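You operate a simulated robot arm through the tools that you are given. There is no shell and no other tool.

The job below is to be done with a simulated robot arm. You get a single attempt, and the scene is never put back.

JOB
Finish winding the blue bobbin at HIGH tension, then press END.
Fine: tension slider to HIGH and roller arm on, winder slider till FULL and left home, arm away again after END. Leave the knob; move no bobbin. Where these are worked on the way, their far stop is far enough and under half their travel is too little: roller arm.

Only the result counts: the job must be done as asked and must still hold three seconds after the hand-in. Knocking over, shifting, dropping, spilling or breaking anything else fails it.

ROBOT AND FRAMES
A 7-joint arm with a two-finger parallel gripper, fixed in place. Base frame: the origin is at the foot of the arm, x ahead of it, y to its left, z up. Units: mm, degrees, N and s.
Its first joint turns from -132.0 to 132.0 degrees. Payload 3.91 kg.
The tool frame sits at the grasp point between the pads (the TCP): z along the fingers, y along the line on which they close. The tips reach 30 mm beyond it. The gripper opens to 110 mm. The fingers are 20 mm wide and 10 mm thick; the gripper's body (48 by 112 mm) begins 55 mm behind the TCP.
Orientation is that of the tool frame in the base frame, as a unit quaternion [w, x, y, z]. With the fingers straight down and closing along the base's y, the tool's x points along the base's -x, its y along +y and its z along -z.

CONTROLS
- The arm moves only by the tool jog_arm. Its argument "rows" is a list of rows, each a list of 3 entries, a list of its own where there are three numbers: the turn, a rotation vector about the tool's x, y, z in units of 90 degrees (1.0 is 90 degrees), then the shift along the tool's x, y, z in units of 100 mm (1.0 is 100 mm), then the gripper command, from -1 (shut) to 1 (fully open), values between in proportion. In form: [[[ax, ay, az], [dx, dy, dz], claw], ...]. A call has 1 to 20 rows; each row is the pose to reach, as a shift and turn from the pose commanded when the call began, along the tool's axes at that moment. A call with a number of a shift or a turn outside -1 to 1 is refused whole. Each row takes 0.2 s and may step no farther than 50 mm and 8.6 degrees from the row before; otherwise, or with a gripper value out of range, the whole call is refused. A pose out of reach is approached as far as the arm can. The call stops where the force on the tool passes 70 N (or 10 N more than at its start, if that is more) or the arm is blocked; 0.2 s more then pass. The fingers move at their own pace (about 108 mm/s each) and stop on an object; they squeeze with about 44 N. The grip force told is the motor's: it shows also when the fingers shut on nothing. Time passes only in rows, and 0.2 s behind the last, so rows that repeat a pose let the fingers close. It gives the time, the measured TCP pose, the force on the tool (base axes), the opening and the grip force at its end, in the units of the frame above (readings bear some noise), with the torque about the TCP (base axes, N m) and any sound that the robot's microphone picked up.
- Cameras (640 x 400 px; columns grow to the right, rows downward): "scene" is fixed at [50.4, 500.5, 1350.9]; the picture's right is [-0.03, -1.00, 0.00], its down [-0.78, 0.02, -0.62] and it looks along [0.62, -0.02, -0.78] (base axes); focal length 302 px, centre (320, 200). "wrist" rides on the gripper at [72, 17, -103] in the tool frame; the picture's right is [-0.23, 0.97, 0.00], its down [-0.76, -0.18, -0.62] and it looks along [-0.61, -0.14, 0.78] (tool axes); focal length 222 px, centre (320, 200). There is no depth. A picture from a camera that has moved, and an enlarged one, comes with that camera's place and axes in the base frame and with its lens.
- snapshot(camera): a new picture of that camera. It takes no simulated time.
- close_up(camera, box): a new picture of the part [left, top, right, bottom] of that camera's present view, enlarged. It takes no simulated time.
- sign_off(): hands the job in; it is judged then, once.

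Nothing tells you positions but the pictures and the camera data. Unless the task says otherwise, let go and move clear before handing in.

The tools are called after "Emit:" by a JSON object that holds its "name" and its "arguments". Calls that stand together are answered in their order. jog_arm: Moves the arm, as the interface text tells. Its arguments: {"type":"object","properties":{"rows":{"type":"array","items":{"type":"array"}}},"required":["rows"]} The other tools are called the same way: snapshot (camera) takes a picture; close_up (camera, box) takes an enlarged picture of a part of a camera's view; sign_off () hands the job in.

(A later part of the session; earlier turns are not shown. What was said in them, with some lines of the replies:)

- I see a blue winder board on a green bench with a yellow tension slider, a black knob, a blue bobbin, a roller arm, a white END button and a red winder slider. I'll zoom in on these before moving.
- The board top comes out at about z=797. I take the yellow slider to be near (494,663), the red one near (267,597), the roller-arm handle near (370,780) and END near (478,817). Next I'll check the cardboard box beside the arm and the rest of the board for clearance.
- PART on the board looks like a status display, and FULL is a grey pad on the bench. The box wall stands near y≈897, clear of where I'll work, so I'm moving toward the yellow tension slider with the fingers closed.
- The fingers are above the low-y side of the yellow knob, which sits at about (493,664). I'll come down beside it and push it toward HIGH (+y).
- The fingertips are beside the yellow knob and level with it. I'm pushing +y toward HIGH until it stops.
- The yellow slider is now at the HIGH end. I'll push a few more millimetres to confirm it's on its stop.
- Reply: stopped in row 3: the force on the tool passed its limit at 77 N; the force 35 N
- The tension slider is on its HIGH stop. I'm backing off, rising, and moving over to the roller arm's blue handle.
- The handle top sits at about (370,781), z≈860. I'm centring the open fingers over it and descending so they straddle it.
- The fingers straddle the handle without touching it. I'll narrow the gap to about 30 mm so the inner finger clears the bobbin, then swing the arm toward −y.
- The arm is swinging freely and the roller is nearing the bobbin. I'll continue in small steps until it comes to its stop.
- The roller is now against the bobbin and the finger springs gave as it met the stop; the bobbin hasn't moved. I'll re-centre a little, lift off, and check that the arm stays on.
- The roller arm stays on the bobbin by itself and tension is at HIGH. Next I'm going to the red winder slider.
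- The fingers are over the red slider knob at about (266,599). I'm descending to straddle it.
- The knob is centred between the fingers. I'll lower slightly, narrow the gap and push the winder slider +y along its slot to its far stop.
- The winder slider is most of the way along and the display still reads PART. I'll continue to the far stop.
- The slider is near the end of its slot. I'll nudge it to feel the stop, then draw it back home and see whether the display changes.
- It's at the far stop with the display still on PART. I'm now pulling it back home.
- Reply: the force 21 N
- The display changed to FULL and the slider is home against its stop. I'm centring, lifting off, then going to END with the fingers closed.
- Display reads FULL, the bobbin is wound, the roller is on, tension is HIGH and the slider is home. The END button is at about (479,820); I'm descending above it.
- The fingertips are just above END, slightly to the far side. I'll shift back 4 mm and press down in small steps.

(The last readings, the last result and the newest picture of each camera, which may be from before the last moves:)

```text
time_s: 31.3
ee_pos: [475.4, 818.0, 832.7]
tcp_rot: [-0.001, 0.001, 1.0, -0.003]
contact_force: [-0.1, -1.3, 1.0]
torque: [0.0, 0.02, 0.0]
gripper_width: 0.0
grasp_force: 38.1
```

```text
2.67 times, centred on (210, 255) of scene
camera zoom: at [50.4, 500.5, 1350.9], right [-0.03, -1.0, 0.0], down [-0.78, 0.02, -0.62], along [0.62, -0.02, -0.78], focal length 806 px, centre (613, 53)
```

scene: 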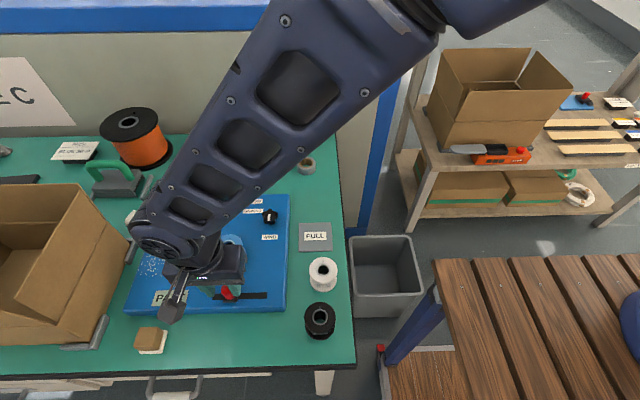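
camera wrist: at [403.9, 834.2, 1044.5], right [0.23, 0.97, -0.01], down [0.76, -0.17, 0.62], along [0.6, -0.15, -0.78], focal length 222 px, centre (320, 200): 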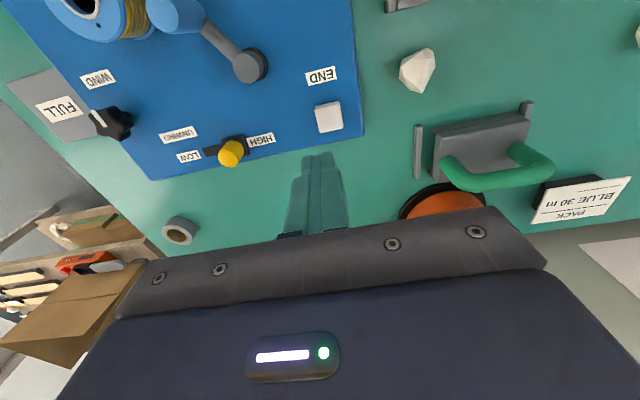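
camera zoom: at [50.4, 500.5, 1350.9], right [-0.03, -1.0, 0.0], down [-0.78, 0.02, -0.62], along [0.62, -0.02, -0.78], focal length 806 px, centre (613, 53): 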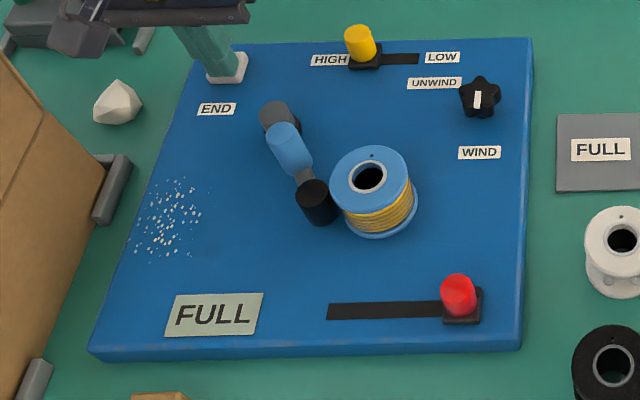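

The button looks partly depressed with almost no force so far. I'll keep pressing in small steps until it bottoms out.

Emit:
{"name": "jog_arm", "arguments": {"rows": [[[0, 0, 0], [0, 0, 0.01], -1], [[0, 0, 0], [0, 0, 0.02], -1], [[0, 0, 0], [0, 0, 0.03], -1], [[0, 0, 0], [0, 0, 0.04], -1], [[0, 0, 0], [0, 0, 0.05], -1], [[0, 0, 0], [0, 0, 0.05], -1]]}}

Emit:
{"name": "close_up", "arguments": {"camera": "scene", "box": [130, 170, 230, 240]}}

Emit:
{"name": "close_up", "arguments": {"camera": "wrist", "box": [200, 0, 500, 200]}}

```text
time_s: 32.7
ee_pos: [474.7, 817.4, 827.7]
tcp_rot: [-0.001, 0.0, 1.0, -0.004]
contact_force: [0.1, 1.3, 3.9]
torque: [0.03, -0.05, -0.01]
gripper_width: 0.0
grasp_force: 38.1
heard: click
```

```text
5.71 times, centred on (180, 205) of scene
camera zoom: at [50.4, 500.5, 1350.9], right [-0.03, -1.0, 0.0], down [-0.78, 0.02, -0.62], along [0.62, -0.02, -0.78], focal length 1726 px, centre (1120, 171)
```

zoom: 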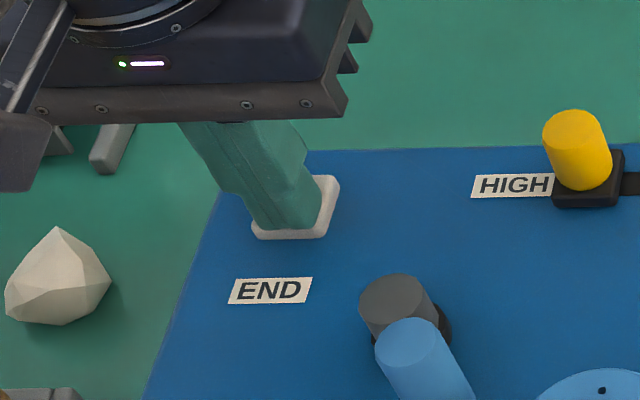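

```text
2.00 times, centred on (350, 100) of wrist
camera zoom: at [403.2, 837.4, 931.2], right [0.23, 0.97, -0.01], down [0.76, -0.17, 0.62], along [0.6, -0.15, -0.78], focal length 444 px, centre (260, 400)
```

zoom: 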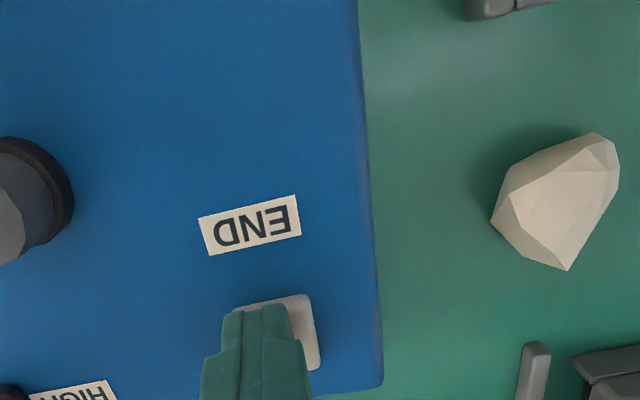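

There was a click, so END is pressed. I'm lifting off and going back to the roller-arm handle, now near (373,729).

Emit:
{"name": "jog_arm", "arguments": {"rows": [[[0, 0, 0], [0, 0, -0.1], -1], [[0, 0, 0], [0, 0, -0.4], -1], [[0, 0, 0], [0, 0, -0.7], -1], [[0, 0, 0], [0, 0, -1.0], -1], [[0, 0, 0], [0, 0, -1.0], -1]]}}

Emit:
{"name": "jog_arm", "arguments": {"rows": [[[0, 0, 0], [0.33, -0.3, -0.1], -0.34], [[0, 0, 0], [0.66, -0.6, -0.1], -0.34], [[0, 0, 0], [0.99, -0.87, -0.1], -0.34], [[0, 0, 0], [0.99, -0.87, -0.1], -0.34]]}}

Emit:
{"name": "snapshot", "arguments": {"camera": "wrist"}}

Emit:
{"name": "close_up", "arguments": {"camera": "scene", "box": [120, 180, 300, 330]}}

```text
time_s: 33.9
ee_pos: [476.3, 818.7, 928.2]
tcp_rot: [0.0, 0.002, 1.0, -0.005]
contact_force: [-0.6, -0.4, 0.1]
torque: [-0.02, 0.0, 0.0]
gripper_width: 0.1
grasp_force: 38.1
```

```text
time_s: 34.9
ee_pos: [376.7, 731.9, 938.7]
tcp_rot: [-0.001, 0.001, 1.0, -0.005]
contact_force: [0.1, 0.1, 0.0]
torque: [-0.02, -0.01, -0.02]
gripper_width: 36.4
grasp_force: 0.2
```

```text
taken
camera wrist: at [304.2, 751.6, 1043.0], right [0.23, 0.97, -0.01], down [0.76, -0.17, 0.62], along [0.6, -0.15, -0.78], focal length 222 px, centre (320, 200)
```

wrist: 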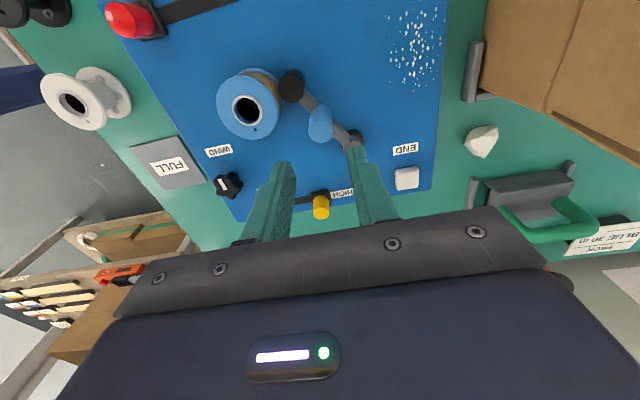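

```text
2.67 times, centred on (210, 255) of scene
camera zoom: at [50.4, 500.5, 1350.9], right [-0.03, -1.0, 0.0], down [-0.78, 0.02, -0.62], along [0.62, -0.02, -0.78], focal length 806 px, centre (613, 53)
```

zoom: 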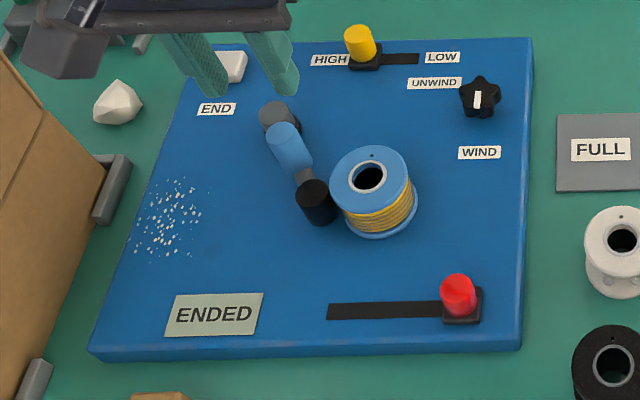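

The display reads ENDED. The fingers are over the handle at about (371,732), so I'm descending to straddle it again.

Emit:
{"name": "jog_arm", "arguments": {"rows": [[[0, 0, 0], [0.03, 0, 0.25], -0.34], [[0, 0, 0], [0.03, 0, 0.4], -0.34], [[0, 0, 0], [0.03, 0, 0.55], -0.34], [[0, 0, 0], [0.03, 0, 0.7], -0.34], [[0, 0, 0], [0.03, 0, 0.83], -0.34], [[0, 0, 0], [0.03, 0, 0.83], -0.34]]}}

Emit:
{"name": "snapshot", "arguments": {"camera": "wrist"}}

Emit:
{"name": "close_up", "arguments": {"camera": "scene", "box": [160, 200, 280, 300]}}

```text
time_s: 36.3
ee_pos: [373.4, 730.8, 854.5]
tcp_rot: [-0.001, 0.002, 1.0, -0.005]
contact_force: [0.8, 0.2, 0.1]
torque: [0.02, 0.02, -0.04]
gripper_width: 36.2
grasp_force: 0.1
```

```text
taken
camera wrist: at [300.7, 751.0, 959.0], right [0.23, 0.97, -0.01], down [0.76, -0.17, 0.62], along [0.6, -0.15, -0.78], focal length 222 px, centre (320, 200)
```

wrist: 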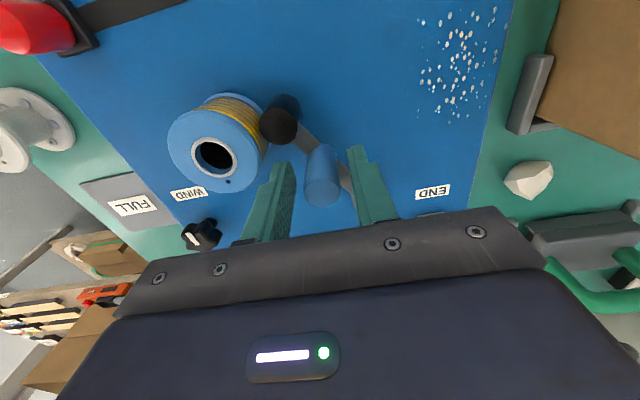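

```text
4.00 times, centred on (220, 250) of scene
camera zoom: at [50.4, 500.5, 1350.9], right [-0.03, -1.0, 0.0], down [-0.78, 0.02, -0.62], along [0.62, -0.02, -0.78], focal length 1208 px, centre (720, 0)
```

zoom: 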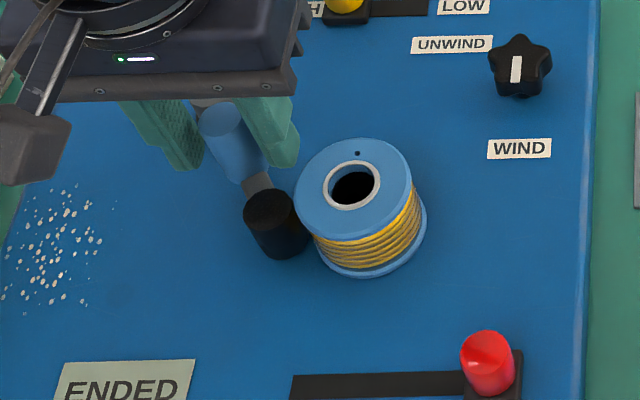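

The handle is between the fingers and nothing is in contact. I'm swinging the arm back away, toward +y.

Emit:
{"name": "jog_arm", "arguments": {"rows": [[[0, 0, 0], [0.01, 0.08, 0], -0.34], [[0, 0, 0], [0.03, 0.16, 0], -0.34], [[0, 0, 0], [0.05, 0.24, 0], -0.34], [[0, 0, 0], [0.05, 0.32, 0], -0.34], [[0, 0, 0], [0.05, 0.4, 0], -0.34], [[0, 0, 0], [0.04, 0.46, 0], -0.34], [[0, 0, 0], [0.03, 0.52, 0], -0.34], [[0, 0, 0], [0.02, 0.56, 0], -0.34], [[0, 0, 0], [0.02, 0.59, 0], -0.34]]}}

Emit:
{"name": "snapshot", "arguments": {"camera": "wrist"}}

Emit:
{"name": "close_up", "arguments": {"camera": "scene", "box": [120, 180, 300, 330]}}

```text
time_s: 38.3
ee_pos: [372.8, 790.9, 853.4]
tcp_rot: [-0.001, 0.0, 1.0, -0.005]
contact_force: [-2.4, -9.6, 3.4]
torque: [0.0, 0.07, -0.08]
gripper_width: 41.2
grasp_force: 5.4
```

```text
taken
camera wrist: at [299.3, 809.6, 958.3], right [0.23, 0.97, -0.01], down [0.76, -0.17, 0.62], along [0.6, -0.15, -0.78], focal length 222 px, centre (320, 200)
```

wrist: 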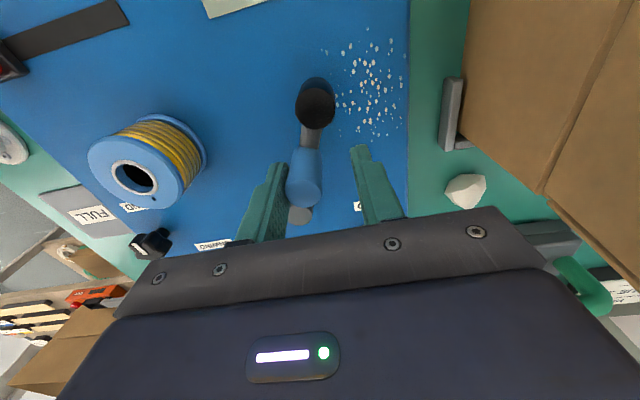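

```text
2.67 times, centred on (210, 255) of scene
camera zoom: at [50.4, 500.5, 1350.9], right [-0.03, -1.0, 0.0], down [-0.78, 0.02, -0.62], along [0.62, -0.02, -0.78], focal length 806 px, centre (613, 53)
```

zoom: 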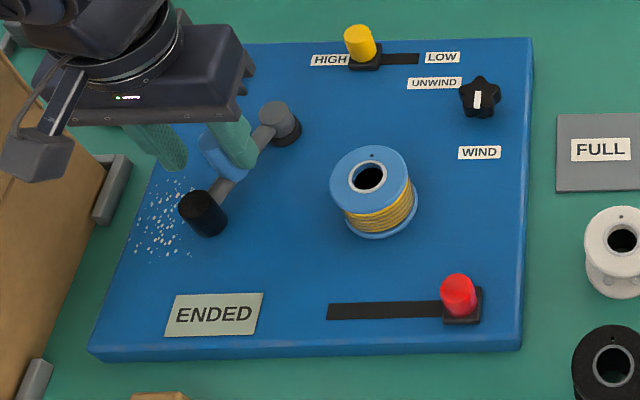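

The roller arm is back at its original rest stop. I'm easing off, lifting clear and moving the hand away.

Emit:
{"name": "jog_arm", "arguments": {"rows": [[[0, 0, 0], [0, -0.04, 0], -0.2], [[0, 0, 0], [0, -0.08, 0], -0.2], [[0, 0, 0], [0, -0.08, 0], -0.2], [[0, 0, 0], [0, -0.08, -0.25], -0.2], [[0, 0, 0], [0, -0.08, -0.6], -0.2], [[0, 0, 0], [0, -0.08, -1.0], -0.2]]}}

Emit:
{"name": "jog_arm", "arguments": {"rows": [[[0, 0, 0], [0, -0.3, -0.4], -0.2], [[0, 0, 0], [0, -0.6, -0.7], -0.2], [[0, 0, 0], [0, -1, -0.9], -0.2]]}}

Emit:
{"name": "jog_arm", "arguments": {"rows": [[[0, 0, 0], [0, -0.4, 0], -0.2], [[0, 0, 0], [0, -0.8, 0], -0.2], [[0, 0, 0], [0, -1, 0], -0.2]]}}

Emit:
{"name": "jog_arm", "arguments": {"rows": [[[0, 0, 0], [0, -0.4, 0], -0.2], [[0, 0, 0], [0, -0.8, 0], -0.2], [[0, 0, 0], [0, -1, 0], -0.2]]}}

Emit:
{"name": "snapshot", "arguments": {"camera": "scene"}}

Emit:
{"name": "close_up", "arguments": {"camera": "scene", "box": [120, 180, 300, 330]}}

```text
time_s: 39.7
ee_pos: [371.2, 784.7, 955.1]
tcp_rot: [0.0, 0.001, 1.0, -0.005]
contact_force: [-0.1, 0.3, -0.5]
torque: [0.02, 0.02, -0.01]
gripper_width: 44.3
grasp_force: 0.0
```

```text
time_s: 40.5
ee_pos: [371.9, 685.2, 1045.4]
tcp_rot: [-0.002, 0.001, 1.0, -0.005]
contact_force: [-0.4, 0.3, -0.6]
torque: [-0.03, 0.0, 0.01]
gripper_width: 44.0
grasp_force: 0.1
```

```text
time_s: 41.3
ee_pos: [371.1, 583.7, 1045.8]
tcp_rot: [-0.001, 0.001, 1.0, -0.005]
contact_force: [-0.7, 0.6, 0.5]
torque: [0.04, -0.02, -0.01]
gripper_width: 43.8
grasp_force: 0.0
```

```text
time_s: 42.1
ee_pos: [370.7, 483.9, 1047.6]
tcp_rot: [-0.002, 0.001, 1.0, -0.005]
contact_force: [-0.1, -0.8, 0.1]
torque: [-0.02, 0.01, 0.0]
gripper_width: 44.1
grasp_force: 0.1
```

```text
taken
```

scene: 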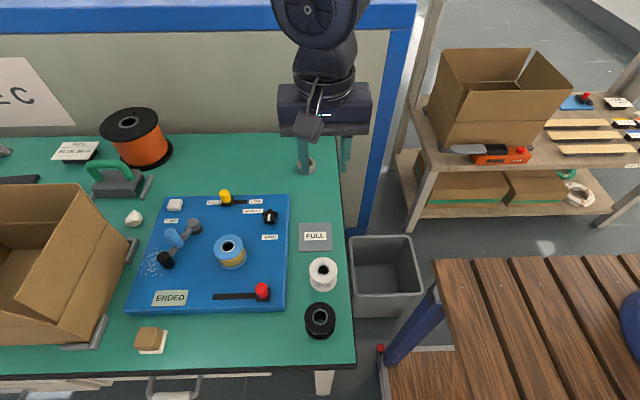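

```text
2.67 times, centred on (210, 255) of scene
camera zoom: at [50.4, 500.5, 1350.9], right [-0.03, -1.0, 0.0], down [-0.78, 0.02, -0.62], along [0.62, -0.02, -0.78], focal length 806 px, centre (613, 53)
```

zoom: 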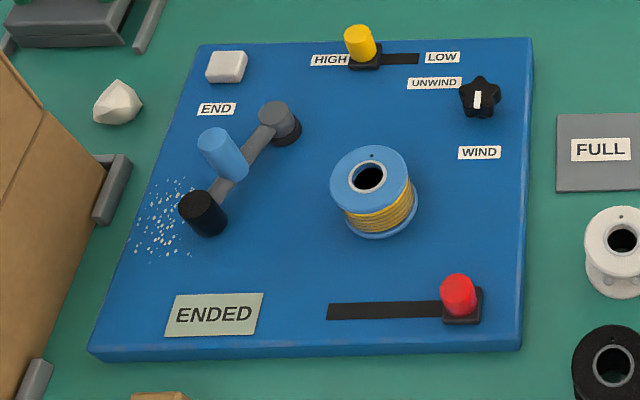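

The display reads ENDED, tension is at HIGH, the winder slider is home and the roller arm is away. The knob and bobbins haven't moved and the hand is clear, so I'm handing in.

Emit:
{"name": "sign_off", "arguments": {}}

```text
The job is handed in.
```

The blue bobbin is wound at HIGH tension and END has been pressed; the board's display now reads ENDED. I've handed the job in, but the hand-in gave no verdict.

- **Tension:** the yellow slider was pushed to its HIGH stop and is still there.
- **Winding:** with the roller arm on, one full stroke of the red slider out and back turned the display from PART to FULL. The slider was left home against its stop.
- **END:** I pressed it after FULL and heard a click.
- **Roller arm:** it was swung back to its rest stop after END.

In the last pictures the knob still points to WIND, no bobbin has moved, and nothing else looks disturbed. The hand is up and clear of the bench.
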